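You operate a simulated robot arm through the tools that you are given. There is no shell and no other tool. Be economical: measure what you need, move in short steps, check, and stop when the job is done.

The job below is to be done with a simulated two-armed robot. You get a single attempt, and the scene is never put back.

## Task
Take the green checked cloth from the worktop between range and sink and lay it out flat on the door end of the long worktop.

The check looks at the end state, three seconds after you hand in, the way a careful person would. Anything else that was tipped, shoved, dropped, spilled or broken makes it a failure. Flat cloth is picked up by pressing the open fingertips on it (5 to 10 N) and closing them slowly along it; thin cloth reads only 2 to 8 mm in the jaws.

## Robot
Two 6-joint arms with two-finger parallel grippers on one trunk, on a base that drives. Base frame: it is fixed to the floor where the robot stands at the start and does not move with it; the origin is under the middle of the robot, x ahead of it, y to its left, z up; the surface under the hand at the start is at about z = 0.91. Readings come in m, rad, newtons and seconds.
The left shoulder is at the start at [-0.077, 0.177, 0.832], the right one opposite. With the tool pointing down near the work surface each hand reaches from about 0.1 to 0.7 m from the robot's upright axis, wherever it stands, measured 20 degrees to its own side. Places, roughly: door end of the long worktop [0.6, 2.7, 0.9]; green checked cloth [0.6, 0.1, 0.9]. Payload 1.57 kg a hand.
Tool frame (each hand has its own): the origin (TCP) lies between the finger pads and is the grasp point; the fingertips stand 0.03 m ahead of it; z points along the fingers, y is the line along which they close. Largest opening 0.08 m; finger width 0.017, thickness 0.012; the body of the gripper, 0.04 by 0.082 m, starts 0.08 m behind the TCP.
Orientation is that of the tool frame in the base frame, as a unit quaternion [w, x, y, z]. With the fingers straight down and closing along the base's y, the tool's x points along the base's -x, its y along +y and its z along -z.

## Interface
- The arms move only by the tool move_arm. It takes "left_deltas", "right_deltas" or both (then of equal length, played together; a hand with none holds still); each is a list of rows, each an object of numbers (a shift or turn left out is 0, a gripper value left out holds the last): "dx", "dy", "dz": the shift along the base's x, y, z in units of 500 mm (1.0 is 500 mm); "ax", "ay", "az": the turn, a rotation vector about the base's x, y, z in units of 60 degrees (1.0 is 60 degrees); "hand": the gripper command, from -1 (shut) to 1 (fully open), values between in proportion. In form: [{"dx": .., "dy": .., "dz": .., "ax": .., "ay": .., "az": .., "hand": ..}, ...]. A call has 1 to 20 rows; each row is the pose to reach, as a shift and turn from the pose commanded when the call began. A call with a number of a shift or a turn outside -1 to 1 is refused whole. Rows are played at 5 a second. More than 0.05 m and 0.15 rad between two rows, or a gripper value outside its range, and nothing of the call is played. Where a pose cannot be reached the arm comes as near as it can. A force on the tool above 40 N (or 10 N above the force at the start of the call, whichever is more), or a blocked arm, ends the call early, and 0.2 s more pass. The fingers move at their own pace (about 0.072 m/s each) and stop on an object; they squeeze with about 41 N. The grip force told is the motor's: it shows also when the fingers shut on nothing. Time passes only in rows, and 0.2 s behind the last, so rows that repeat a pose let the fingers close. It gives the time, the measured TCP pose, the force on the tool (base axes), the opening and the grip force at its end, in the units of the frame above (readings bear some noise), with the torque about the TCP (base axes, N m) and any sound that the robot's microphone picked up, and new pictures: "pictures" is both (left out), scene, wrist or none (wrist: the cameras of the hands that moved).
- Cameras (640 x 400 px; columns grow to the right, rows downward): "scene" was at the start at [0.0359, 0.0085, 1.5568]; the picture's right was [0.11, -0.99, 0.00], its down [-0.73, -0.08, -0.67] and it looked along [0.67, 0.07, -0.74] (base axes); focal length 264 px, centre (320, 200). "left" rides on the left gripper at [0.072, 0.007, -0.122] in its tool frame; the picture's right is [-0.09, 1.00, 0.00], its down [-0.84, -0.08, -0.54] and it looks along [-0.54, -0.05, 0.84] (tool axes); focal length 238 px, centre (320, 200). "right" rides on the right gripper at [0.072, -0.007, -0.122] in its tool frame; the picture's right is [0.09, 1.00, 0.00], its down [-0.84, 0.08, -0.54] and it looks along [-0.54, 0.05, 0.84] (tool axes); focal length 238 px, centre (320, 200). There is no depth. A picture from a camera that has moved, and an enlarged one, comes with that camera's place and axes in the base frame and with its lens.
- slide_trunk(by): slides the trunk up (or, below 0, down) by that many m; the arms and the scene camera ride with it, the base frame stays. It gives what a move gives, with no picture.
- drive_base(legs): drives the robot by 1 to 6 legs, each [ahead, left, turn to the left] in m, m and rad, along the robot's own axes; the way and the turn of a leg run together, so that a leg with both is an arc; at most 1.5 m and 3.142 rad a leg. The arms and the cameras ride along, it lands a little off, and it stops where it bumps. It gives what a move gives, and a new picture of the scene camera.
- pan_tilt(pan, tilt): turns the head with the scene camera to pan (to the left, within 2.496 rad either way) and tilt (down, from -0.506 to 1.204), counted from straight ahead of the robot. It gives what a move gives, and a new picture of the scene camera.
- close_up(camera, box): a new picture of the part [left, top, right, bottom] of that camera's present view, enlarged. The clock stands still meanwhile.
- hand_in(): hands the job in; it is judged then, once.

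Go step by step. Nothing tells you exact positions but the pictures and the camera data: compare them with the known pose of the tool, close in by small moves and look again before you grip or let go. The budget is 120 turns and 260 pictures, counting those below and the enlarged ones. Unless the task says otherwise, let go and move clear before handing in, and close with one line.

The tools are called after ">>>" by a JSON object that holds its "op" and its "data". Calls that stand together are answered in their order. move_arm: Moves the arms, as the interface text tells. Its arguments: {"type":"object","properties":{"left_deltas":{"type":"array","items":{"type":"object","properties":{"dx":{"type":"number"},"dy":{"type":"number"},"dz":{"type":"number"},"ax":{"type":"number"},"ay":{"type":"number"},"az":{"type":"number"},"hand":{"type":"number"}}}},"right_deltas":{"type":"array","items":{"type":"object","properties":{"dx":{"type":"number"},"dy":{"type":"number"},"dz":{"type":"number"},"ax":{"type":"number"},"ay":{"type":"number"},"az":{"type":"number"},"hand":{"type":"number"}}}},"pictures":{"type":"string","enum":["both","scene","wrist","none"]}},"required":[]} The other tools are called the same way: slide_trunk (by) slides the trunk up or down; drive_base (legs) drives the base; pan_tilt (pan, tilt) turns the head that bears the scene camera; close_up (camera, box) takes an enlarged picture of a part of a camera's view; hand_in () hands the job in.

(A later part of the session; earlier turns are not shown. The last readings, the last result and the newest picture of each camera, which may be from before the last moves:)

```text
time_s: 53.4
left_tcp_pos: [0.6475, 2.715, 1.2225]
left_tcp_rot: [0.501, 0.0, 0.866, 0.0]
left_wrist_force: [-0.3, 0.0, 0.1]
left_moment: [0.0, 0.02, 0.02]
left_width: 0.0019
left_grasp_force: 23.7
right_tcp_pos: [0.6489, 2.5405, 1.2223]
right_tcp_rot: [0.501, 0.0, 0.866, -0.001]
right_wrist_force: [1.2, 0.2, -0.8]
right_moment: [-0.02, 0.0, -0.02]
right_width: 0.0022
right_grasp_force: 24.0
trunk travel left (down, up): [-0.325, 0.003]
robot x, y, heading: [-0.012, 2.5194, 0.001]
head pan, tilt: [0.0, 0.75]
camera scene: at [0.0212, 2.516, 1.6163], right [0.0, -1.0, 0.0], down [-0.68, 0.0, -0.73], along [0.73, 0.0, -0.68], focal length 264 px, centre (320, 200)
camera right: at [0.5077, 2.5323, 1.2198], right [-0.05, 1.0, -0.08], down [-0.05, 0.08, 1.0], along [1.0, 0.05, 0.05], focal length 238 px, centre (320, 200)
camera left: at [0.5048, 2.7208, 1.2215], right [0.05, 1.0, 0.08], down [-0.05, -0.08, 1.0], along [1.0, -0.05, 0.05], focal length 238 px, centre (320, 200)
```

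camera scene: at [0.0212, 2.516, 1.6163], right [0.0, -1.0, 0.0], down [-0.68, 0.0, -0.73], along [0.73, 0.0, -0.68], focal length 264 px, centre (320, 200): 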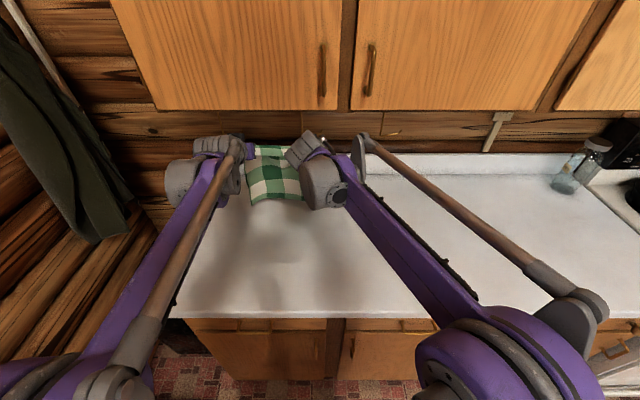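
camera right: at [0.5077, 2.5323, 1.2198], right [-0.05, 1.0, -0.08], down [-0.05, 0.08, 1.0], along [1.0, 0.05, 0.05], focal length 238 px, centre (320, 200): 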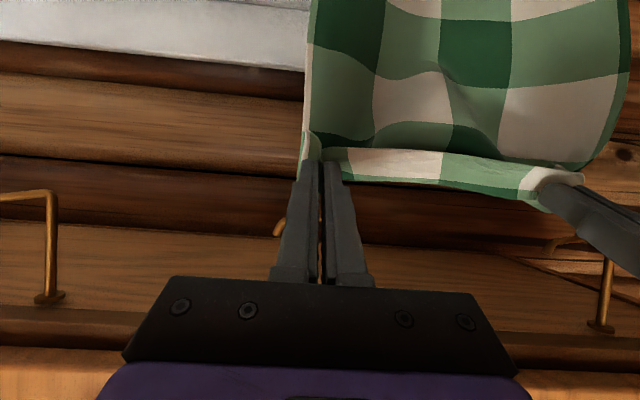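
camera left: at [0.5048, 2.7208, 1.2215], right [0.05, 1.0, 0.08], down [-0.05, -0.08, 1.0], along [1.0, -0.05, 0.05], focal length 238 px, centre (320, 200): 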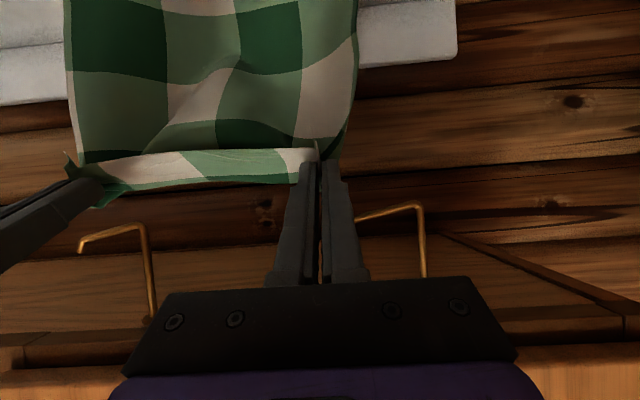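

Everything is clear of the cabinets; the hem still seems several cm above the top. I lower a little and look from the side of the picture.

>>> {"op": "move_arm", "data": {"left_deltas": [{"dz": -0.04}, {"dz": -0.08}, {"dz": -0.08}], "right_deltas": [{"dz": -0.04}, {"dz": -0.08}, {"dz": -0.08}], "pictures": "none"}}

>>> {"op": "close_up", "data": {"camera": "scene", "box": [160, 120, 400, 270]}}

```text
time_s: 54.2
left_tcp_pos: [0.6473, 2.7147, 1.1832]
left_tcp_rot: [0.5, -0.001, 0.866, 0.001]
left_wrist_force: [0.7, 0.2, -0.3]
left_moment: [0.02, 0.01, -0.01]
left_width: 0.0017
left_grasp_force: 24.0
right_tcp_pos: [0.6492, 2.5401, 1.1797]
right_tcp_rot: [0.5, 0.0, 0.866, 0.0]
right_wrist_force: [-0.1, 0.8, 0.3]
right_moment: [0.02, -0.01, -0.02]
right_width: 0.0021
right_grasp_force: 23.7
trunk travel left (down, up): [-0.325, 0.003]
robot x, y, heading: [-0.0154, 2.5147, -0.004]
head pan, tilt: [0.0, 0.75]
```

```text
2.67 times, centred on (280, 195) of scene
camera zoom: at [0.0222, 2.5161, 1.6163], right [0.0, -1.0, 0.0], down [-0.68, 0.0, -0.73], along [0.73, 0.0, -0.68], focal length 704 px, centre (427, 213)
```

zoom: 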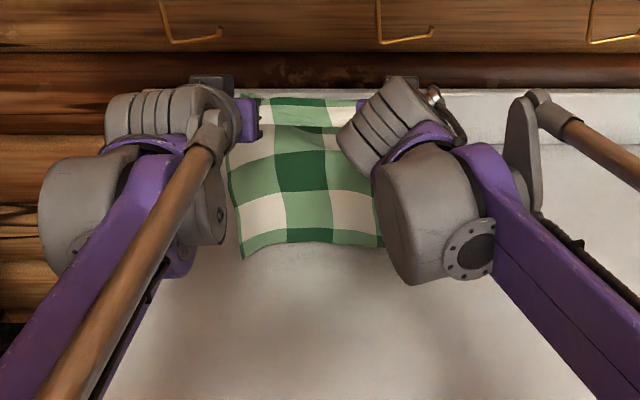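

The hem is roughly 2–4 cm above the top at x ≈ 0.69. I touch it down and begin drawing the hands back and down while untilting.

>>> {"op": "move_arm", "data": {"left_deltas": [{"dz": -0.03}, {"dz": -0.06}, {"dz": -0.08}, {"dx": -0.03, "dz": -0.115, "ay": 0.08}, {"dx": -0.065, "dz": -0.15, "ay": 0.16}, {"dx": -0.1, "dz": -0.18, "ay": 0.24}, {"dx": -0.135, "dz": -0.21, "ay": 0.32}, {"dx": -0.17, "dz": -0.24, "ay": 0.4}, {"dx": -0.2, "dz": -0.27, "ay": 0.5}, {"dx": -0.2, "dz": -0.27, "ay": 0.5}], "right_deltas": [{"dz": -0.03}, {"dz": -0.06}, {"dz": -0.08}, {"dx": -0.03, "dz": -0.115, "ay": 0.08}, {"dx": -0.065, "dz": -0.15, "ay": 0.16}, {"dx": -0.1, "dz": -0.18, "ay": 0.24}, {"dx": -0.135, "dz": -0.21, "ay": 0.32}, {"dx": -0.17, "dz": -0.24, "ay": 0.4}, {"dx": -0.2, "dz": -0.27, "ay": 0.5}, {"dx": -0.2, "dz": -0.27, "ay": 0.5}]}}

```text
time_s: 56.4
left_tcp_pos: [0.5491, 2.714, 1.0488]
left_tcp_rot: [0.259, 0.0, 0.966, 0.0]
left_wrist_force: [-0.8, -0.5, 0.1]
left_moment: [-0.01, 0.0, -0.02]
left_width: 0.0018
left_grasp_force: 24.1
right_tcp_pos: [0.5482, 2.5392, 1.0475]
right_tcp_rot: [0.259, 0.0, 0.966, 0.0]
right_wrist_force: [0.1, 0.4, 0.6]
right_moment: [0.0, -0.02, -0.03]
right_width: 0.0022
right_grasp_force: 23.4
trunk travel left (down, up): [-0.325, 0.003]
robot x, y, heading: [-0.0159, 2.5168, 0.004]
head pan, tilt: [0.0, 0.75]
camera scene: at [0.0221, 2.5161, 1.6163], right [0.0, -1.0, 0.0], down [-0.68, 0.0, -0.73], along [0.73, 0.0, -0.68], focal length 264 px, centre (320, 200)
camera right: at [0.4256, 2.5318, 1.1165], right [-0.08, 1.0, -0.05], down [0.45, 0.08, 0.89], along [0.89, 0.05, -0.46], focal length 238 px, centre (320, 200)
camera left: at [0.4248, 2.7216, 1.1179], right [0.08, 1.0, 0.05], down [0.45, -0.08, 0.89], along [0.89, -0.05, -0.46], focal length 238 px, centre (320, 200)
```

scene: 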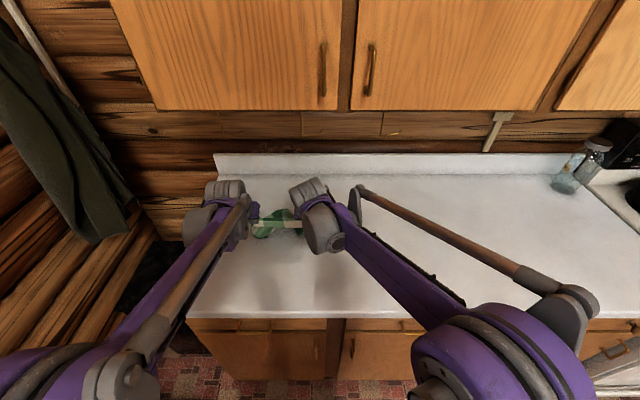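
right: 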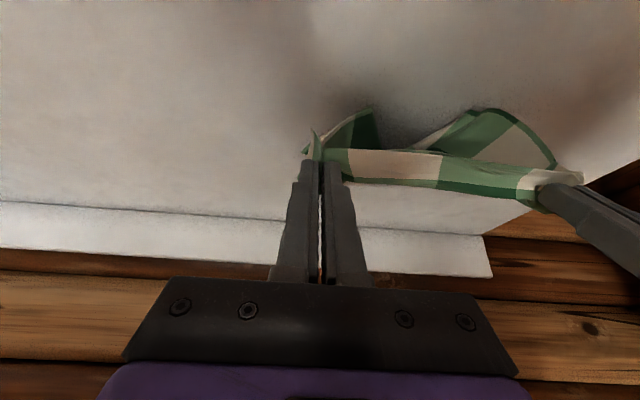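
left: 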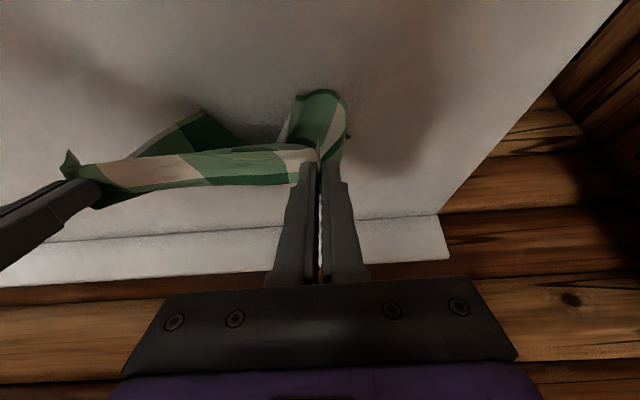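

Part of the cloth is now on the top, but I need to see which way it bends. I look closer.

>>> {"op": "close_up", "data": {"camera": "scene", "box": [220, 180, 332, 250]}}

>>> {"op": "close_up", "data": {"camera": "left", "box": [40, 60, 400, 285]}}

```text
5.71 times, centred on (276, 215) of scene
camera zoom: at [0.0221, 2.5161, 1.6163], right [0.0, -1.0, 0.0], down [-0.68, 0.0, -0.73], along [0.73, 0.0, -0.68], focal length 1508 px, centre (571, 114)
```

zoom: 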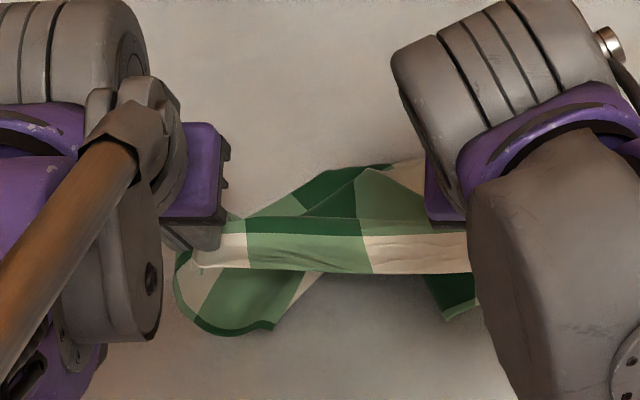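

```text
1.78 times, centred on (220, 172) of left
camera zoom: at [0.4248, 2.7216, 1.1179], right [0.08, 1.0, 0.05], down [0.45, -0.08, 0.89], along [0.89, -0.05, -0.46], focal length 424 px, centre (498, 249)
```

zoom: 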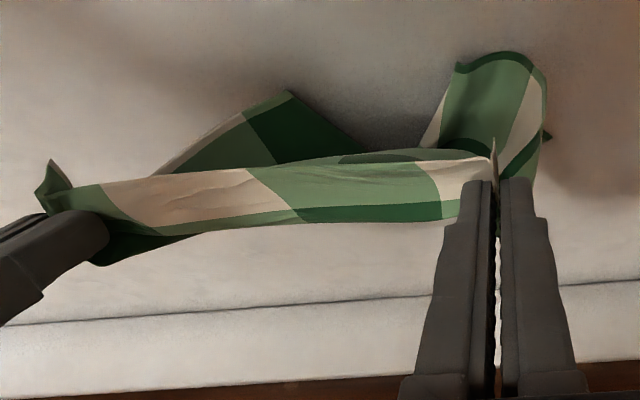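

The hem crumpled instead of trailing. I lift the cloth to hang free again, further forward, and will then lay it while moving backward so the hem trails.

>>> {"op": "move_arm", "data": {"left_deltas": [{"dx": 0.03, "dz": 0.06, "ay": -0.08}, {"dx": 0.07, "dz": 0.12, "ay": -0.16}, {"dx": 0.11, "dz": 0.18, "ay": -0.24}, {"dx": 0.16, "dz": 0.24, "ay": -0.32}, {"dx": 0.2, "dz": 0.3, "ay": -0.4}, {"dx": 0.25, "dz": 0.33, "ay": -0.5}, {"dx": 0.3, "dz": 0.34, "ay": -0.5}, {"dx": 0.35, "dz": 0.34, "ay": -0.5}, {"dx": 0.38, "dz": 0.34, "ay": -0.5}, {"dx": 0.38, "dz": 0.34, "ay": -0.5}, {"dx": 0.38, "dz": 0.34, "ay": -0.5}], "right_deltas": [{"dx": 0.03, "dz": 0.06, "ay": -0.08}, {"dx": 0.07, "dz": 0.12, "ay": -0.16}, {"dx": 0.11, "dz": 0.18, "ay": -0.24}, {"dx": 0.16, "dz": 0.24, "ay": -0.32}, {"dx": 0.2, "dz": 0.3, "ay": -0.4}, {"dx": 0.25, "dz": 0.33, "ay": -0.5}, {"dx": 0.3, "dz": 0.34, "ay": -0.5}, {"dx": 0.35, "dz": 0.34, "ay": -0.5}, {"dx": 0.38, "dz": 0.34, "ay": -0.5}, {"dx": 0.38, "dz": 0.34, "ay": -0.5}, {"dx": 0.38, "dz": 0.34, "ay": -0.5}]}}

>>> {"op": "close_up", "data": {"camera": "scene", "box": [160, 120, 400, 270]}}

```text
time_s: 58.2
left_tcp_pos: [0.7136, 2.7127, 1.2202]
left_tcp_rot: [0.5, -0.001, 0.866, 0.001]
left_wrist_force: [0.5, -0.3, 0.0]
left_moment: [0.0, 0.03, -0.01]
left_width: 0.0021
left_grasp_force: 23.5
right_tcp_pos: [0.7095, 2.54, 1.2139]
right_tcp_rot: [0.495, 0.002, 0.869, -0.003]
right_wrist_force: [-8.9, -1.5, -5.1]
right_moment: [-0.04, -0.34, 0.18]
right_width: 0.002
right_grasp_force: 23.6
trunk travel left (down, up): [-0.325, 0.003]
robot x, y, heading: [-0.0156, 2.5163, -0.002]
head pan, tilt: [0.0, 0.75]
stopped in row 8 (right hand): the force on the tool passed its limit at 68 N (the readings are from after the stop); the commanded pose is now the measured one
camera scene: at [0.0218, 2.5161, 1.6163], right [0.0, -1.0, 0.0], down [-0.68, 0.0, -0.73], along [0.73, 0.0, -0.68], focal length 264 px, centre (320, 200)
camera right: at [0.5694, 2.5326, 1.2146], right [-0.04, 1.0, -0.08], down [-0.04, 0.08, 1.0], along [1.0, 0.05, 0.04], focal length 238 px, centre (320, 200)
camera left: at [0.571, 2.7202, 1.2165], right [0.05, 1.0, 0.08], down [-0.05, -0.08, 1.0], along [1.0, -0.05, 0.05], focal length 238 px, centre (320, 200)
```

scene: 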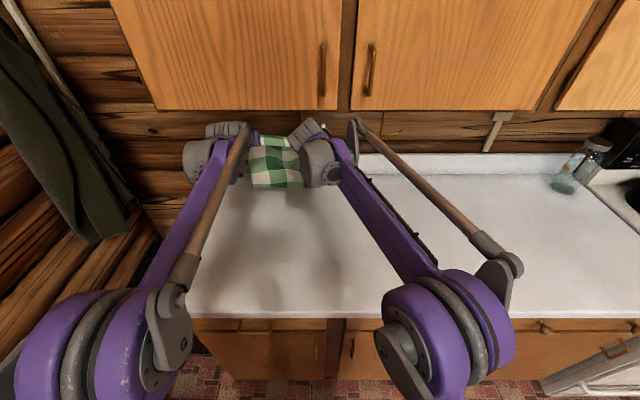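
right: 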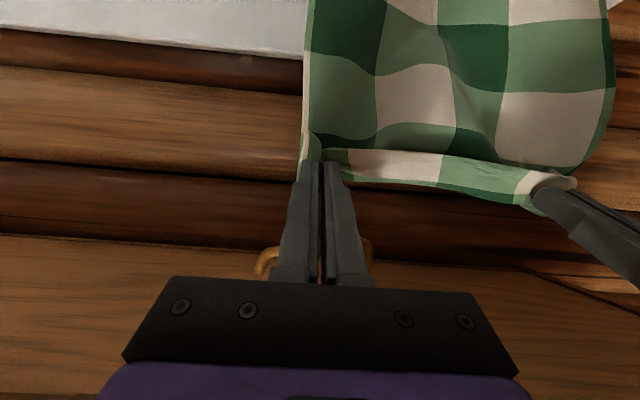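
left: 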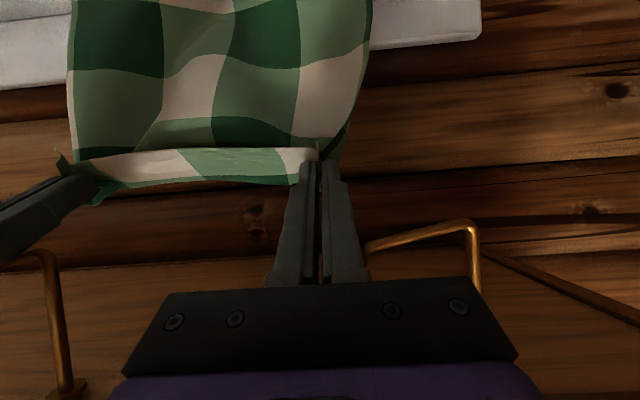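

```text
2.67 times, centred on (280, 195) of scene
camera zoom: at [0.0218, 2.5161, 1.6163], right [0.0, -1.0, 0.0], down [-0.68, 0.0, -0.73], along [0.73, 0.0, -0.68], focal length 704 px, centre (427, 213)
```

zoom: 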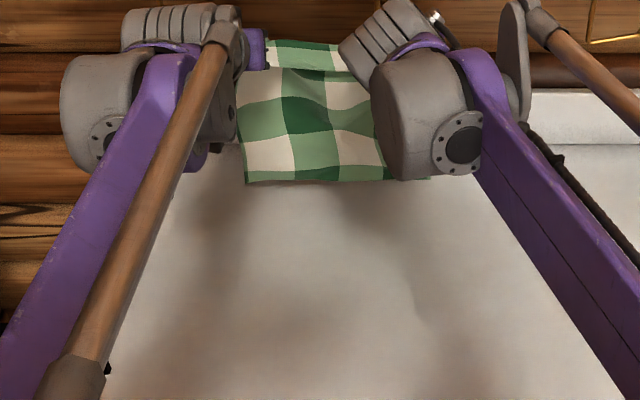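

The right wrist brushed the cabinet's underside, so I back off down and towards me at once; the cloth is still held and hangs straight.

>>> {"op": "move_arm", "data": {"left_deltas": [{"dx": -0.015, "dz": -0.02}, {"dx": -0.027, "dz": -0.05}, {"dx": -0.027, "dz": -0.08}, {"dx": -0.027, "dz": -0.105}, {"dx": -0.027, "dz": -0.105}, {"dx": -0.027, "dz": -0.105}], "right_deltas": [{"dx": -0.015, "dz": -0.02}, {"dx": -0.02, "dz": -0.045}, {"dx": -0.02, "dz": -0.07}, {"dx": -0.02, "dz": -0.093}, {"dx": -0.02, "dz": -0.093}, {"dx": -0.02, "dz": -0.093}], "pictures": "scene"}}

>>> {"op": "close_up", "data": {"camera": "scene", "box": [160, 120, 400, 270]}}

```text
time_s: 59.6
left_tcp_pos: [0.7008, 2.7131, 1.1675]
left_tcp_rot: [0.501, 0.0, 0.866, 0.0]
left_wrist_force: [-0.1, -1.0, -0.1]
left_moment: [0.03, 0.01, 0.0]
left_width: 0.0019
left_grasp_force: 23.3
right_tcp_pos: [0.7006, 2.5391, 1.1696]
right_tcp_rot: [0.497, 0.0, 0.868, -0.002]
right_wrist_force: [0.3, -0.1, 0.5]
right_moment: [-0.04, -0.01, 0.03]
right_width: 0.0022
right_grasp_force: 23.5
trunk travel left (down, up): [-0.325, 0.003]
robot x, y, heading: [-0.0147, 2.5136, 0.003]
head pan, tilt: [0.0, 0.75]
camera scene: at [0.0224, 2.5162, 1.6163], right [0.0, -1.0, 0.0], down [-0.68, 0.0, -0.73], along [0.73, 0.0, -0.68], focal length 264 px, centre (320, 200)
```

scene: 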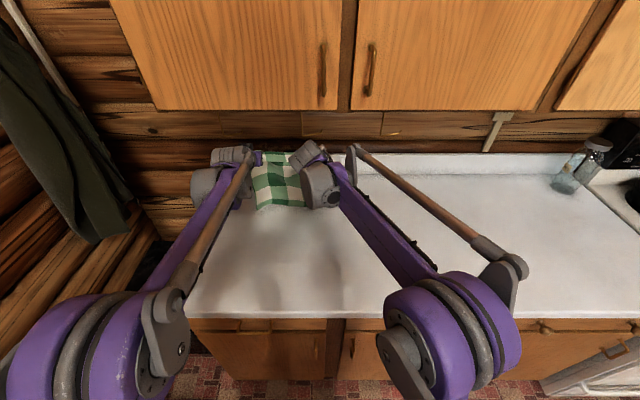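

```text
2.67 times, centred on (280, 195) of scene
camera zoom: at [0.0224, 2.5162, 1.6163], right [0.0, -1.0, 0.0], down [-0.68, 0.0, -0.73], along [0.73, 0.0, -0.68], focal length 704 px, centre (427, 213)
```

zoom: 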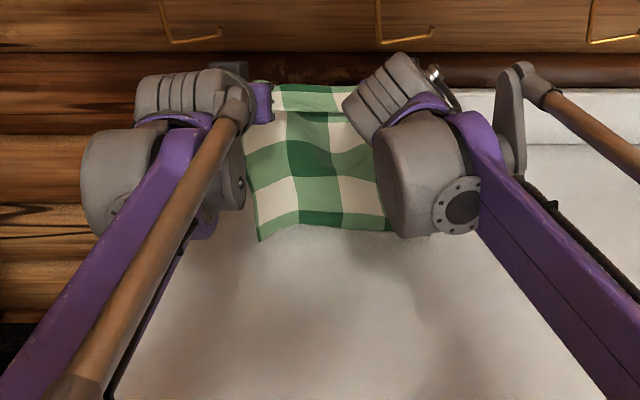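

The hem just about touches the top at x ≈ 0.72. Now I draw back mostly horizontally first, then slope down, so the hem trails.

>>> {"op": "move_arm", "data": {"left_deltas": [{"dx": -0.04, "dz": 0.0, "ay": 0.06}, {"dx": -0.08, "dz": -0.005, "ay": 0.12}, {"dx": -0.12, "dz": -0.02, "ay": 0.18}, {"dx": -0.16, "dz": -0.055, "ay": 0.24}, {"dx": -0.2, "dz": -0.09, "ay": 0.3}, {"dx": -0.24, "dz": -0.12, "ay": 0.36}, {"dx": -0.26, "dz": -0.14, "ay": 0.4}], "right_deltas": [{"dx": -0.04, "dz": 0.0, "ay": 0.06}, {"dx": -0.08, "dz": -0.005, "ay": 0.12}, {"dx": -0.12, "dz": -0.02, "ay": 0.18}, {"dx": -0.16, "dz": -0.055, "ay": 0.24}, {"dx": -0.2, "dz": -0.09, "ay": 0.3}, {"dx": -0.24, "dz": -0.12, "ay": 0.36}, {"dx": -0.26, "dz": -0.14, "ay": 0.4}]}}

>>> {"op": "close_up", "data": {"camera": "scene", "box": [192, 160, 352, 260]}}

```text
time_s: 61.2
left_tcp_pos: [0.5698, 2.7137, 1.0953]
left_tcp_rot: [0.31, 0.0, 0.951, 0.0]
left_wrist_force: [0.2, 0.0, 0.4]
left_moment: [-0.02, 0.0, 0.0]
left_width: 0.0021
left_grasp_force: 23.5
right_tcp_pos: [0.5704, 2.5403, 1.0977]
right_tcp_rot: [0.304, 0.0, 0.953, -0.002]
right_wrist_force: [0.0, -0.5, -0.3]
right_moment: [-0.02, -0.01, 0.01]
right_width: 0.0021
right_grasp_force: 24.0
trunk travel left (down, up): [-0.325, 0.003]
robot x, y, heading: [-0.0186, 2.5154, 0.003]
head pan, tilt: [0.0, 0.75]
camera scene: at [0.0225, 2.5162, 1.6163], right [0.0, -1.0, 0.0], down [-0.68, 0.0, -0.73], along [0.73, 0.0, -0.68], focal length 264 px, centre (320, 200)
camera right: at [0.4419, 2.5328, 1.1551], right [-0.07, 1.0, -0.06], down [0.37, 0.08, 0.93], along [0.93, 0.05, -0.37], focal length 238 px, centre (320, 200)
camera left: at [0.4394, 2.72, 1.151], right [0.07, 1.0, 0.05], down [0.36, -0.08, 0.93], along [0.93, -0.05, -0.36], focal length 238 px, centre (320, 200)
```

scene: 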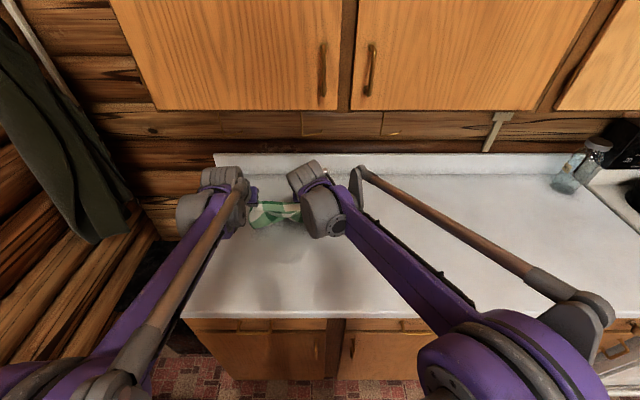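
right: 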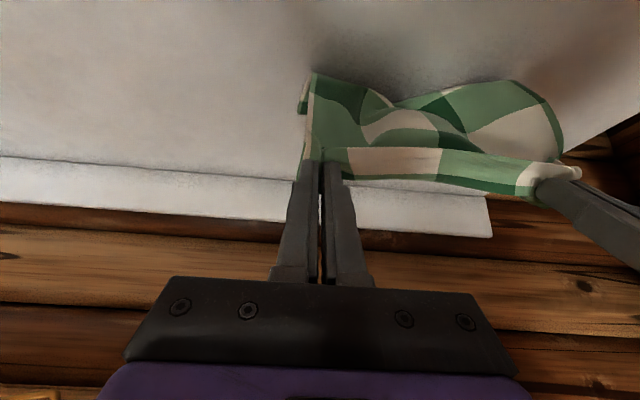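
left: 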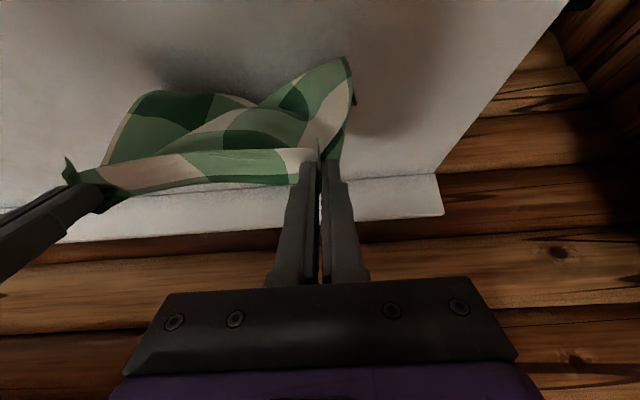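

```text
4.00 times, centred on (272, 210) of scene
camera zoom: at [0.0225, 2.5162, 1.6163], right [0.0, -1.0, 0.0], down [-0.68, 0.0, -0.73], along [0.73, 0.0, -0.68], focal length 1056 px, centre (512, 160)
```

zoom: 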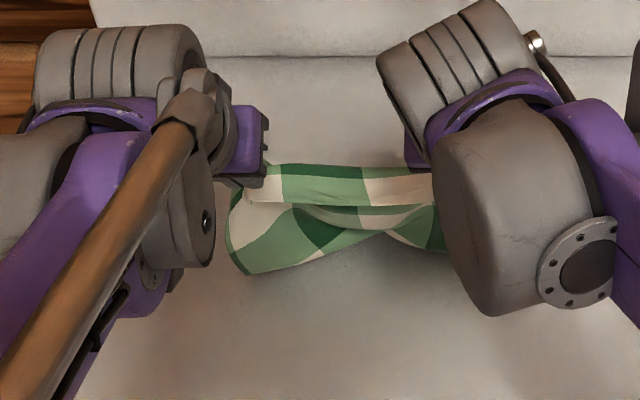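

The cloth now touches at x ≈ 0.63, ahead of the fingertips, so it trails forward this time. I continue back and down.

>>> {"op": "move_arm", "data": {"left_deltas": [{"dx": -0.04, "dz": -0.02, "ay": 0.06}, {"dx": -0.08, "dz": -0.05, "ay": 0.12}, {"dx": -0.12, "dz": -0.08, "ay": 0.18}, {"dx": -0.16, "dz": -0.11, "ay": 0.24}, {"dx": -0.2, "dz": -0.14, "ay": 0.3}, {"dx": -0.22, "dz": -0.155, "ay": 0.36}], "right_deltas": [{"dx": -0.04, "dz": -0.02, "ay": 0.06}, {"dx": -0.08, "dz": -0.05, "ay": 0.12}, {"dx": -0.12, "dz": -0.08, "ay": 0.18}, {"dx": -0.16, "dz": -0.11, "ay": 0.24}, {"dx": -0.2, "dz": -0.14, "ay": 0.3}, {"dx": -0.22, "dz": -0.155, "ay": 0.36}]}}

>>> {"op": "close_up", "data": {"camera": "scene", "box": [192, 160, 352, 260]}}

```text
time_s: 62.6
left_tcp_pos: [0.4603, 2.7135, 1.0205]
left_tcp_rot: [0.125, -0.001, 0.992, 0.0]
left_wrist_force: [0.8, -0.1, 1.0]
left_moment: [-0.01, 0.02, 0.01]
left_width: 0.0021
left_grasp_force: 23.8
right_tcp_pos: [0.4596, 2.541, 1.0222]
right_tcp_rot: [0.12, -0.001, 0.993, -0.002]
right_wrist_force: [-0.8, 0.4, -1.1]
right_moment: [0.0, 0.04, -0.01]
right_width: 0.0022
right_grasp_force: 23.3
trunk travel left (down, up): [-0.325, 0.003]
robot x, y, heading: [-0.016, 2.5186, 0.005]
head pan, tilt: [0.0, 0.75]
camera scene: at [0.0229, 2.5162, 1.6163], right [0.0, -1.0, 0.0], down [-0.68, 0.0, -0.73], along [0.73, 0.0, -0.68], focal length 264 px, centre (320, 200)
camera right: at [0.3626, 2.533, 1.1222], right [-0.09, 1.0, -0.03], down [0.68, 0.08, 0.73], along [0.72, 0.05, -0.69], focal length 238 px, centre (320, 200)
camera left: at [0.3601, 2.7201, 1.1178], right [0.09, 1.0, 0.02], down [0.68, -0.08, 0.73], along [0.73, -0.05, -0.68], focal length 238 px, centre (320, 200)
```

scene: 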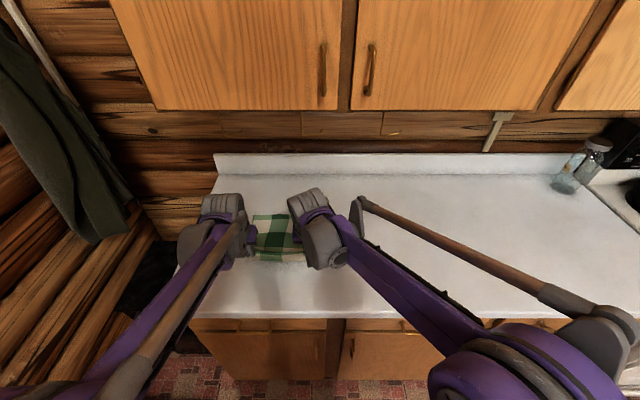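
right: 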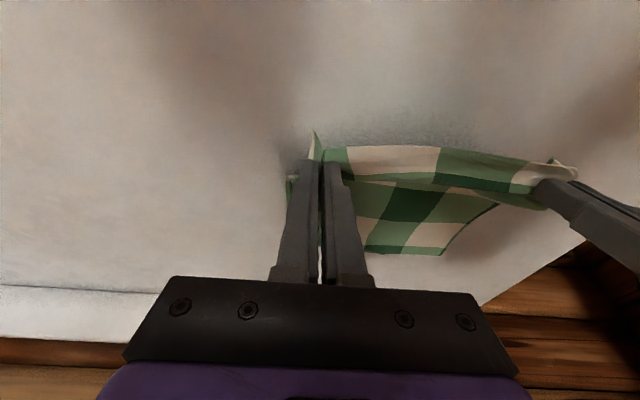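
left: 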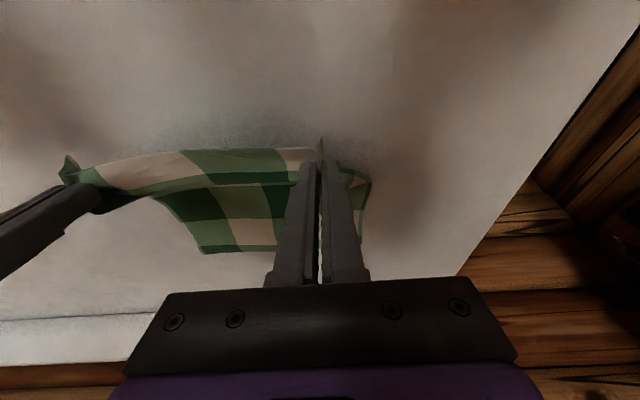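

```text
4.00 times, centred on (272, 210) of scene
camera zoom: at [0.0229, 2.5162, 1.6163], right [0.0, -1.0, 0.0], down [-0.68, 0.0, -0.73], along [0.73, 0.0, -0.68], focal length 1056 px, centre (512, 160)
```

zoom: 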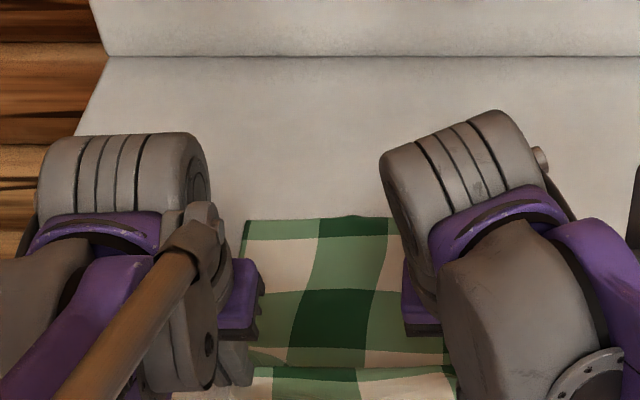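

The hem lies straight at x ≈ 0.70 and the cloth trails nicely. I finish back and down to just above the top with the fingers upright.

>>> {"op": "move_arm", "data": {"left_deltas": [{"dx": -0.025, "dz": -0.035, "ay": 0.06}, {"dx": -0.05, "dz": -0.07, "ay": 0.12}, {"dx": -0.075, "dz": -0.105, "ay": 0.18}, {"dx": -0.095, "dz": -0.141, "ay": 0.24}, {"dx": -0.095, "dz": -0.141, "ay": 0.24}], "right_deltas": [{"dx": -0.025, "dz": -0.035, "ay": 0.06}, {"dx": -0.05, "dz": -0.07, "ay": 0.12}, {"dx": -0.075, "dz": -0.105, "ay": 0.18}, {"dx": -0.095, "dz": -0.144, "ay": 0.23}, {"dx": -0.095, "dz": -0.144, "ay": 0.23}]}}

>>> {"op": "close_up", "data": {"camera": "scene", "box": [192, 180, 352, 280]}}

```text
time_s: 63.8
left_tcp_pos: [0.4124, 2.7144, 0.948]
left_tcp_rot: [0.0, 0.0, 1.0, 0.0]
left_wrist_force: [-0.4, 0.4, 0.5]
left_moment: [0.02, -0.04, 0.0]
left_width: 0.0019
left_grasp_force: 23.2
right_tcp_pos: [0.4127, 2.5395, 0.9496]
right_tcp_rot: [0.0, -0.001, 1.0, -0.002]
right_wrist_force: [0.5, -0.2, -0.1]
right_moment: [-0.04, -0.03, -0.03]
right_width: 0.0022
right_grasp_force: 23.4
trunk travel left (down, up): [-0.325, 0.003]
robot x, y, heading: [-0.0124, 2.5185, -0.003]
head pan, tilt: [0.0, 0.75]
camera scene: at [0.0218, 2.516, 1.6163], right [0.0, -1.0, 0.0], down [-0.68, 0.0, -0.73], along [0.73, 0.0, -0.68], focal length 264 px, centre (320, 200)
camera right: at [0.3422, 2.5329, 1.0707], right [-0.09, 1.0, 0.0], down [0.84, 0.08, 0.54], along [0.54, 0.05, -0.84], focal length 238 px, centre (320, 200)
camera left: at [0.34, 2.7209, 1.069], right [0.09, 1.0, 0.0], down [0.84, -0.08, 0.54], along [0.54, -0.05, -0.84], focal length 238 px, centre (320, 200)
```

scene: 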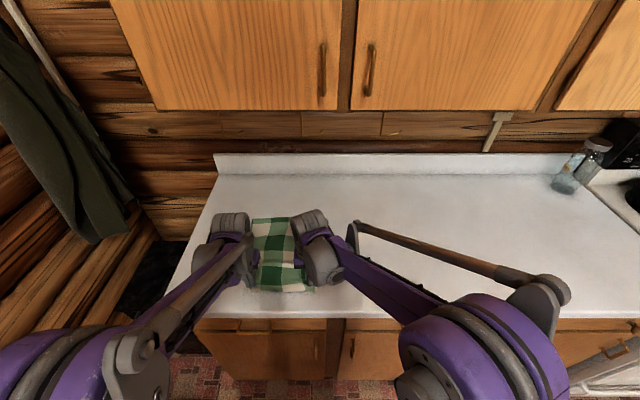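
right: 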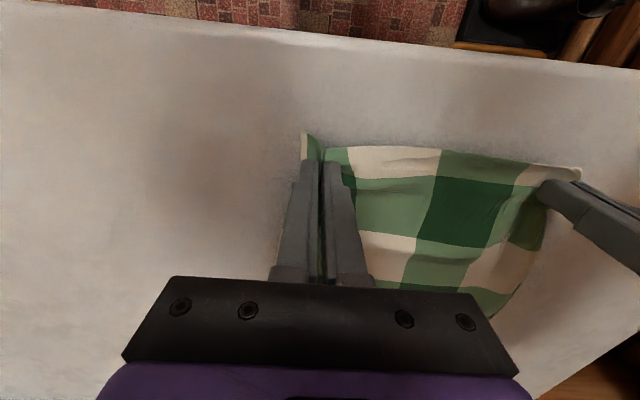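
left: 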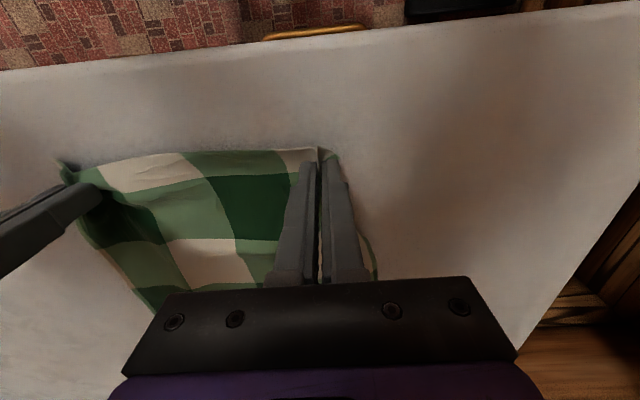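

```text
4.00 times, centred on (272, 230) of scene
camera zoom: at [0.0218, 2.516, 1.6163], right [0.0, -1.0, 0.0], down [-0.68, 0.0, -0.73], along [0.73, 0.0, -0.68], focal length 1056 px, centre (512, 80)
```

zoom: 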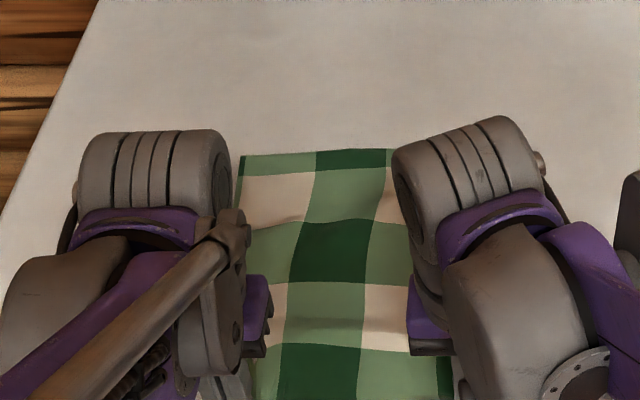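

The cloth is nearly taut from x 0.69 back to the fingers. I drag 2 cm back to stretch out the last ripples, lowering to the surface.

>>> {"op": "move_arm", "data": {"left_deltas": [{"dx": -0.015, "dz": -0.004}, {"dx": -0.03, "dz": -0.008}, {"dx": -0.04, "dz": -0.01}, {"dx": -0.04, "dz": -0.01}], "right_deltas": [{"dx": -0.015, "dz": -0.006}, {"dx": -0.03, "dz": -0.01}, {"dx": -0.04, "dz": -0.013}, {"dx": -0.04, "dz": -0.013}]}}

>>> {"op": "close_up", "data": {"camera": "scene", "box": [192, 190, 352, 290]}}

```text
time_s: 64.8
left_tcp_pos: [0.3928, 2.7135, 0.9427]
left_tcp_rot: [0.001, 0.0, 1.0, 0.001]
left_wrist_force: [1.3, 0.3, 7.1]
left_moment: [-0.01, -0.07, 0.01]
left_width: 0.0019
left_grasp_force: 23.2
right_tcp_pos: [0.3935, 2.5395, 0.943]
right_tcp_rot: [0.001, 0.0, 1.0, -0.001]
right_wrist_force: [-0.4, 0.8, -0.1]
right_moment: [0.0, 0.0, -0.01]
right_width: 0.0022
right_grasp_force: 24.1
trunk travel left (down, up): [-0.325, 0.003]
robot x, y, heading: [-0.0179, 2.5171, -0.002]
head pan, tilt: [0.0, 0.75]
camera scene: at [0.022, 2.5159, 1.6164], right [0.0, -1.0, 0.0], down [-0.68, 0.0, -0.73], along [0.73, 0.0, -0.68], focal length 264 px, centre (320, 200)
camera right: at [0.3219, 2.5326, 1.0647], right [-0.09, 1.0, 0.0], down [0.84, 0.08, 0.54], along [0.54, 0.05, -0.84], focal length 238 px, centre (320, 200)
camera left: at [0.3198, 2.7199, 1.0645], right [0.09, 1.0, 0.0], down [0.84, -0.08, 0.54], along [0.54, -0.05, -0.84], focal length 238 px, centre (320, 200)
```

scene: 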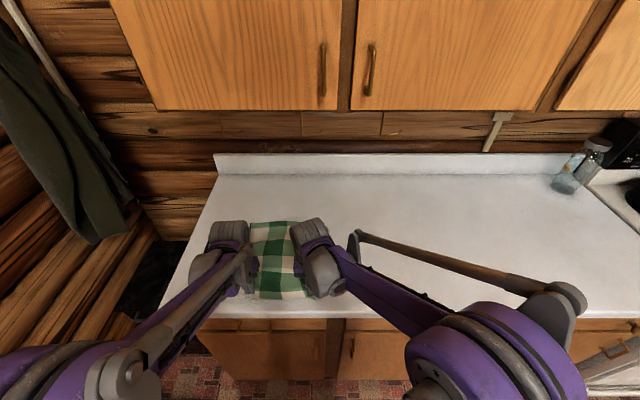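
right: 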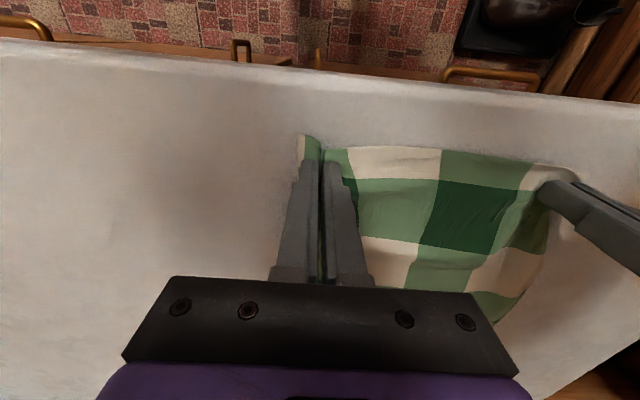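
left: 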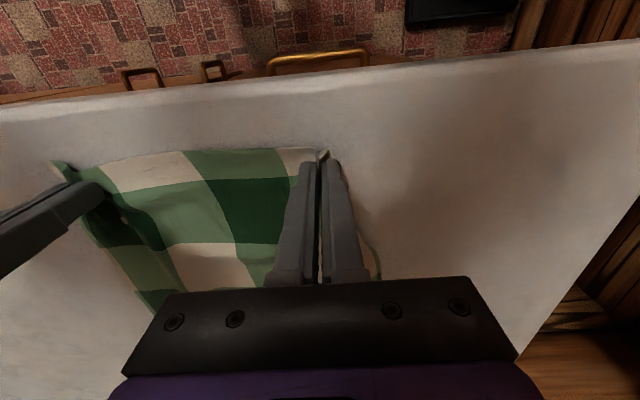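

```text
4.00 times, centred on (272, 240) of scene
camera zoom: at [0.022, 2.5159, 1.6164], right [0.0, -1.0, 0.0], down [-0.68, 0.0, -0.73], along [0.73, 0.0, -0.68], focal length 1056 px, centre (512, 40)
```

zoom: 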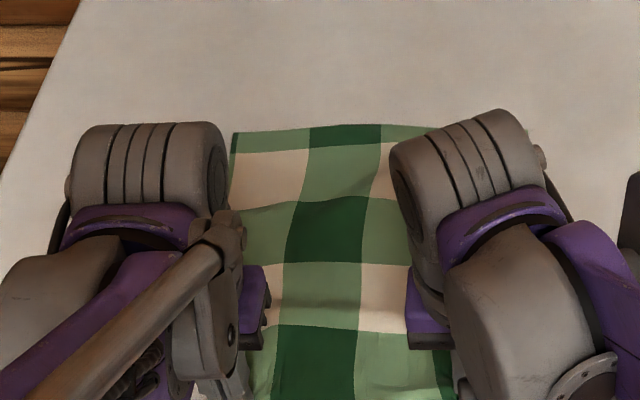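

Nearly flat, hem at x ≈ 0.665. Now I press lightly and open the fingers slowly, so that they spread the gathered corners again.

>>> {"op": "move_arm", "data": {"left_deltas": [{}, {"hand": -0.9}, {"hand": -0.8}, {"hand": -0.7}, {"hand": -0.6}, {"hand": -0.5}, {"hand": -0.4}, {"hand": -0.3}, {"hand": -0.2}, {"hand": -0.1}, {"hand": 0}, {"hand": 0.1}, {"hand": 0.2}, {"hand": 0.3}, {"hand": 0.3}], "right_deltas": [{"dz": -0.002}, {"dz": -0.002, "hand": -0.9}, {"dz": -0.002, "hand": -0.8}, {"dz": -0.002, "hand": -0.7}, {"dz": -0.002, "hand": -0.6}, {"dz": -0.002, "hand": -0.5}, {"dz": -0.002, "hand": -0.4}, {"dz": -0.002, "hand": -0.3}, {"dz": -0.002, "hand": -0.2}, {"dz": -0.002, "hand": -0.1}, {"dz": -0.002, "hand": 0}, {"dz": -0.002, "hand": 0.1}, {"dz": -0.002, "hand": 0.2}, {"dz": -0.002, "hand": 0.3}, {"dz": -0.002, "hand": 0.3}], "pictures": "wrist"}}

```text
time_s: 68.0
left_tcp_pos: [0.3922, 2.7126, 0.9429]
left_tcp_rot: [0.001, 0.0, 1.0, 0.0]
left_wrist_force: [-0.2, -0.1, -0.8]
left_moment: [0.03, 0.0, 0.02]
left_width: 0.0518
left_grasp_force: 0.1
right_tcp_pos: [0.3938, 2.5402, 0.9421]
right_tcp_rot: [0.0, 0.0, 1.0, -0.001]
right_wrist_force: [-0.2, -0.4, -0.5]
right_moment: [0.0, 0.04, -0.01]
right_width: 0.0519
right_grasp_force: 0.1
trunk travel left (down, up): [-0.325, 0.003]
robot x, y, heading: [-0.0172, 2.512, -0.001]
head pan, tilt: [0.0, 0.75]
camera right: at [0.3221, 2.5326, 1.0634], right [-0.09, 1.0, 0.0], down [0.84, 0.08, 0.54], along [0.54, 0.05, -0.84], focal length 238 px, centre (320, 200)
camera left: at [0.3198, 2.7201, 1.0642], right [0.09, 1.0, 0.0], down [0.84, -0.08, 0.54], along [0.54, -0.05, -0.84], focal length 238 px, centre (320, 200)
```

right: 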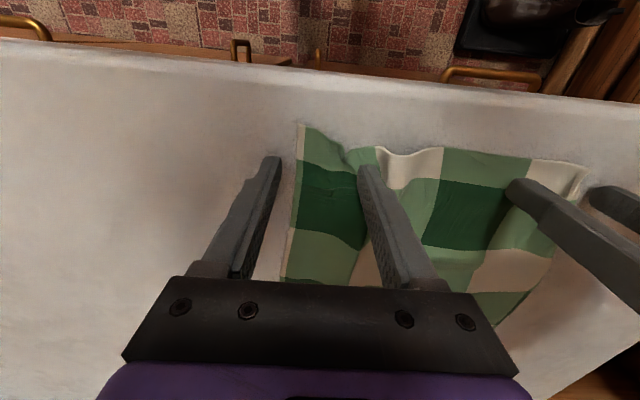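
left: 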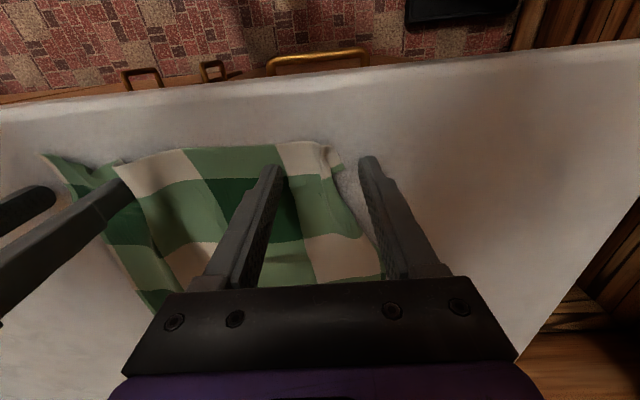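

Released; some ripples remain at the near corners. I lift both hands clear to judge the whole cloth.

>>> {"op": "move_arm", "data": {"left_deltas": [{"dz": 0.04}, {"dz": 0.1}, {"dy": 0.06, "dz": 0.17}, {"dy": 0.12, "dz": 0.25}, {"dy": 0.18, "dz": 0.3}, {"dy": 0.24, "dz": 0.3}], "right_deltas": [{"dz": 0.04}, {"dz": 0.1}, {"dy": -0.06, "dz": 0.17}, {"dy": -0.12, "dz": 0.25}, {"dy": -0.18, "dz": 0.3}, {"dy": -0.24, "dz": 0.3}]}}

>>> {"op": "close_up", "data": {"camera": "scene", "box": [192, 210, 352, 310]}}

```text
time_s: 69.4
left_tcp_pos: [0.3931, 2.8324, 1.093]
left_tcp_rot: [0.001, 0.0, 1.0, 0.0]
left_wrist_force: [0.2, 0.4, -0.3]
left_moment: [0.02, 0.02, 0.02]
left_width: 0.0519
left_grasp_force: 0.0
right_tcp_pos: [0.394, 2.4196, 1.0929]
right_tcp_rot: [0.001, 0.0, 1.0, -0.001]
right_wrist_force: [0.1, -0.5, -0.9]
right_moment: [0.01, 0.01, -0.01]
right_width: 0.0522
right_grasp_force: 0.1
trunk travel left (down, up): [-0.325, 0.003]
robot x, y, heading: [-0.0126, 2.5149, 0.004]
head pan, tilt: [0.0, 0.75]
camera scene: at [0.0226, 2.5163, 1.6163], right [0.0, -1.0, 0.0], down [-0.68, 0.0, -0.73], along [0.73, 0.0, -0.68], focal length 264 px, centre (320, 200)
camera right: at [0.3229, 2.4122, 1.2139], right [-0.09, 1.0, 0.0], down [0.84, 0.08, 0.54], along [0.54, 0.05, -0.84], focal length 238 px, centre (320, 200)
camera left: at [0.3203, 2.8398, 1.2138], right [0.09, 1.0, 0.0], down [0.84, -0.08, 0.54], along [0.54, -0.05, -0.84], focal length 238 px, centre (320, 200)
```

scene: 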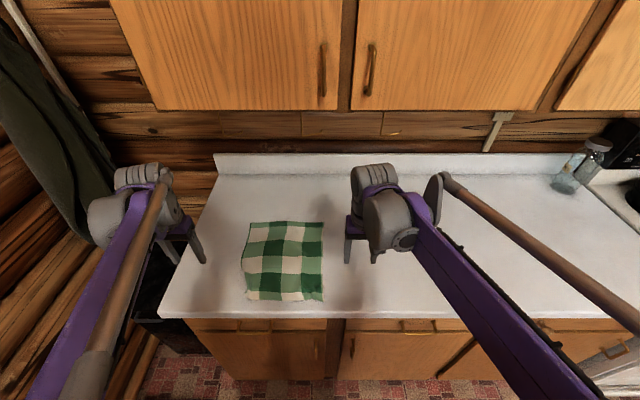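
right: 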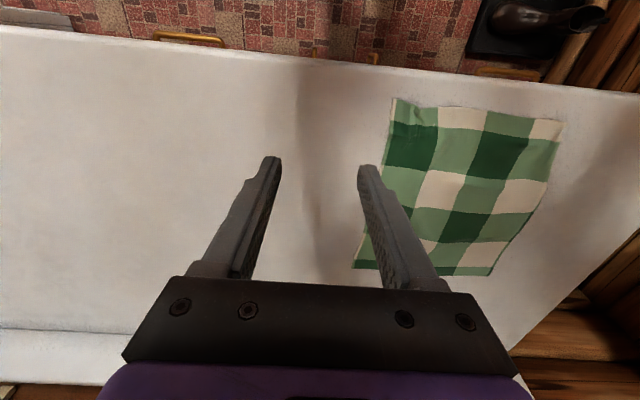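
left: 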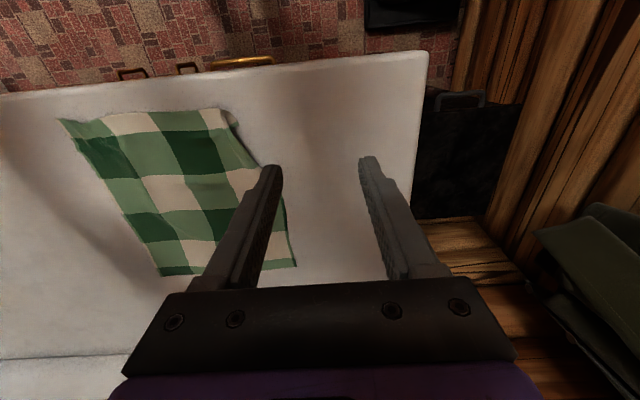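

```text
4.00 times, centred on (272, 260) of scene
camera zoom: at [0.0226, 2.5163, 1.6163], right [0.0, -1.0, 0.0], down [-0.68, 0.0, -0.73], along [0.73, 0.0, -0.68], focal length 1056 px, centre (512, -40)
```

zoom: 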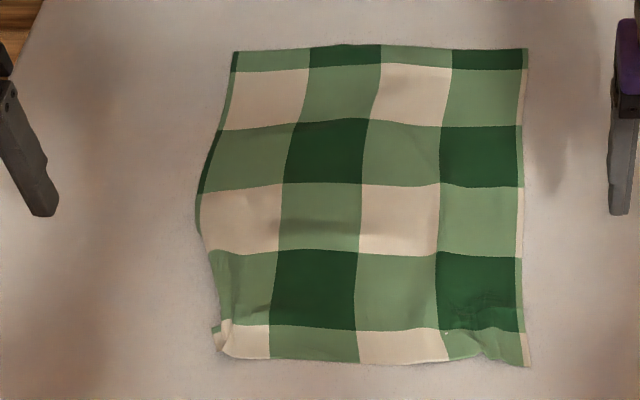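

The cloth lies square, only the near-left corner is slightly tucked and the near-right slightly rippled. I inspect them closely.

>>> {"op": "close_up", "data": {"camera": "left", "box": [40, 90, 280, 240]}}

>>> {"op": "close_up", "data": {"camera": "right", "box": [360, 80, 600, 230]}}

```text
2.67 times, centred on (160, 165) of left
camera zoom: at [0.3203, 2.8398, 1.2138], right [0.09, 1.0, 0.0], down [0.84, -0.08, 0.54], along [0.54, -0.05, -0.84], focal length 636 px, centre (747, 293)
```

zoom: 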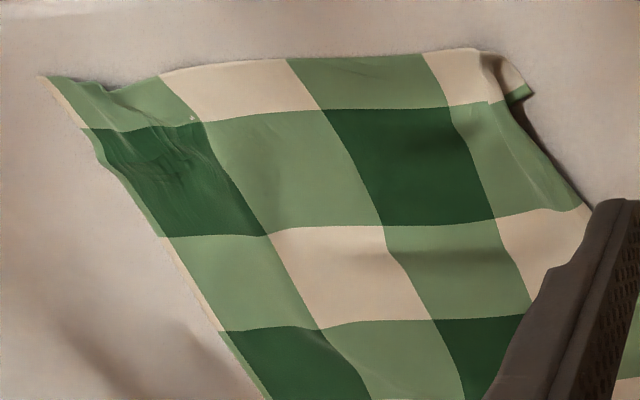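

```text
2.67 times, centred on (480, 155) of right
camera zoom: at [0.3229, 2.4122, 1.2139], right [-0.09, 1.0, 0.0], down [0.84, 0.08, 0.54], along [0.54, 0.05, -0.84], focal length 636 px, centre (-107, 320)
```

zoom: 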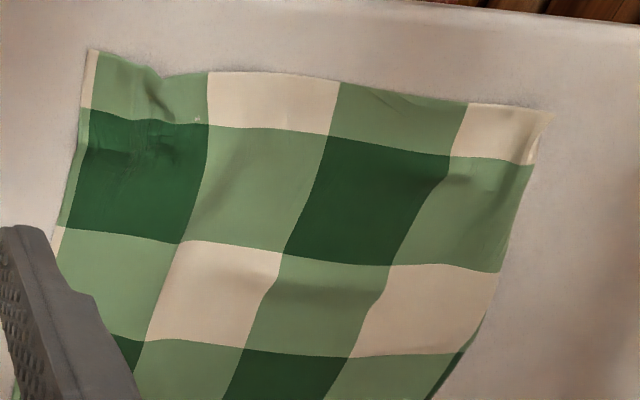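

The near-left corner has a small pleat. I will anchor the cloth with the right fingertips and stroke the pleat outward with the left, both closed.

>>> {"op": "move_arm", "data": {"left_deltas": [{"dy": -0.06, "hand": -1}, {"dy": -0.12}, {"dy": -0.18}, {"dy": -0.24}, {"dy": -0.295}, {"dx": 0.004, "dy": -0.295, "dz": -0.06}, {"dx": 0.004, "dy": -0.295, "dz": -0.12}, {"dx": 0.004, "dy": -0.295, "dz": -0.18}, {"dx": 0.004, "dy": -0.295, "dz": -0.24}, {"dx": 0.004, "dy": -0.295, "dz": -0.28}, {"dx": 0.004, "dy": -0.295, "dz": -0.293}, {"dx": 0.004, "dy": -0.295, "dz": -0.293}], "right_deltas": [{"dy": 0.06, "hand": -1}, {"dy": 0.12}, {"dy": 0.18}, {"dy": 0.24}, {"dx": 0.03, "dy": 0.3}, {"dx": 0.07, "dy": 0.3, "dz": -0.06}, {"dx": 0.07, "dy": 0.3, "dz": -0.12}, {"dx": 0.07, "dy": 0.3, "dz": -0.18}, {"dx": 0.07, "dy": 0.3, "dz": -0.24}, {"dx": 0.07, "dy": 0.3, "dz": -0.28}, {"dx": 0.07, "dy": 0.3, "dz": -0.303}, {"dx": 0.07, "dy": 0.3, "dz": -0.303}], "pictures": "wrist"}}

```text
time_s: 72.0
left_tcp_pos: [0.3946, 2.6861, 0.9472]
left_tcp_rot: [0.001, 0.0, 1.0, 0.0]
left_wrist_force: [-0.1, 0.3, -0.5]
left_moment: [-0.01, -0.06, -0.02]
left_width: 0.0001
left_grasp_force: 21.4
right_tcp_pos: [0.4289, 2.5694, 0.9418]
right_tcp_rot: [0.001, 0.0, 1.0, -0.002]
right_wrist_force: [1.2, 0.1, 7.8]
right_moment: [0.03, -0.02, -0.01]
right_width: 0.0
right_grasp_force: 20.9
trunk travel left (down, up): [-0.325, 0.003]
robot x, y, heading: [-0.0169, 2.5161, 0.002]
head pan, tilt: [0.0, 0.75]
camera right: at [0.3566, 2.5634, 1.0623], right [-0.09, 1.0, 0.0], down [0.84, 0.08, 0.54], along [0.54, 0.05, -0.84], focal length 238 px, centre (320, 200)
camera left: at [0.3229, 2.6923, 1.0683], right [0.09, 1.0, 0.0], down [0.84, -0.08, 0.54], along [0.54, -0.05, -0.84], focal length 238 px, centre (320, 200)
```

right: 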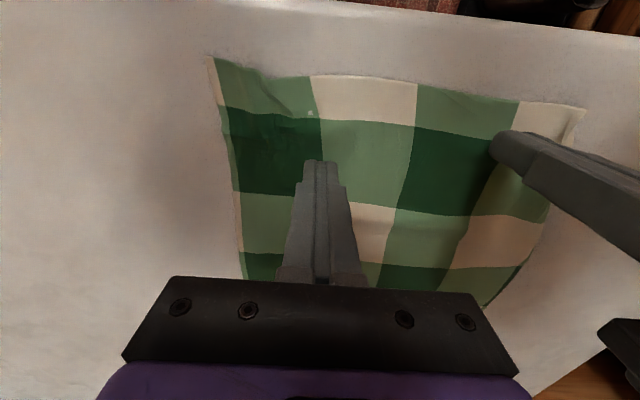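
left: 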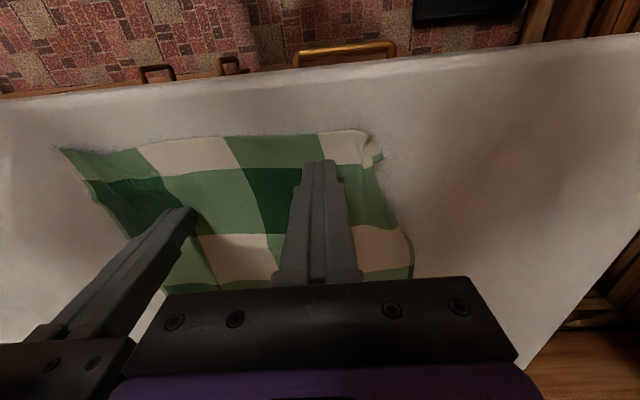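

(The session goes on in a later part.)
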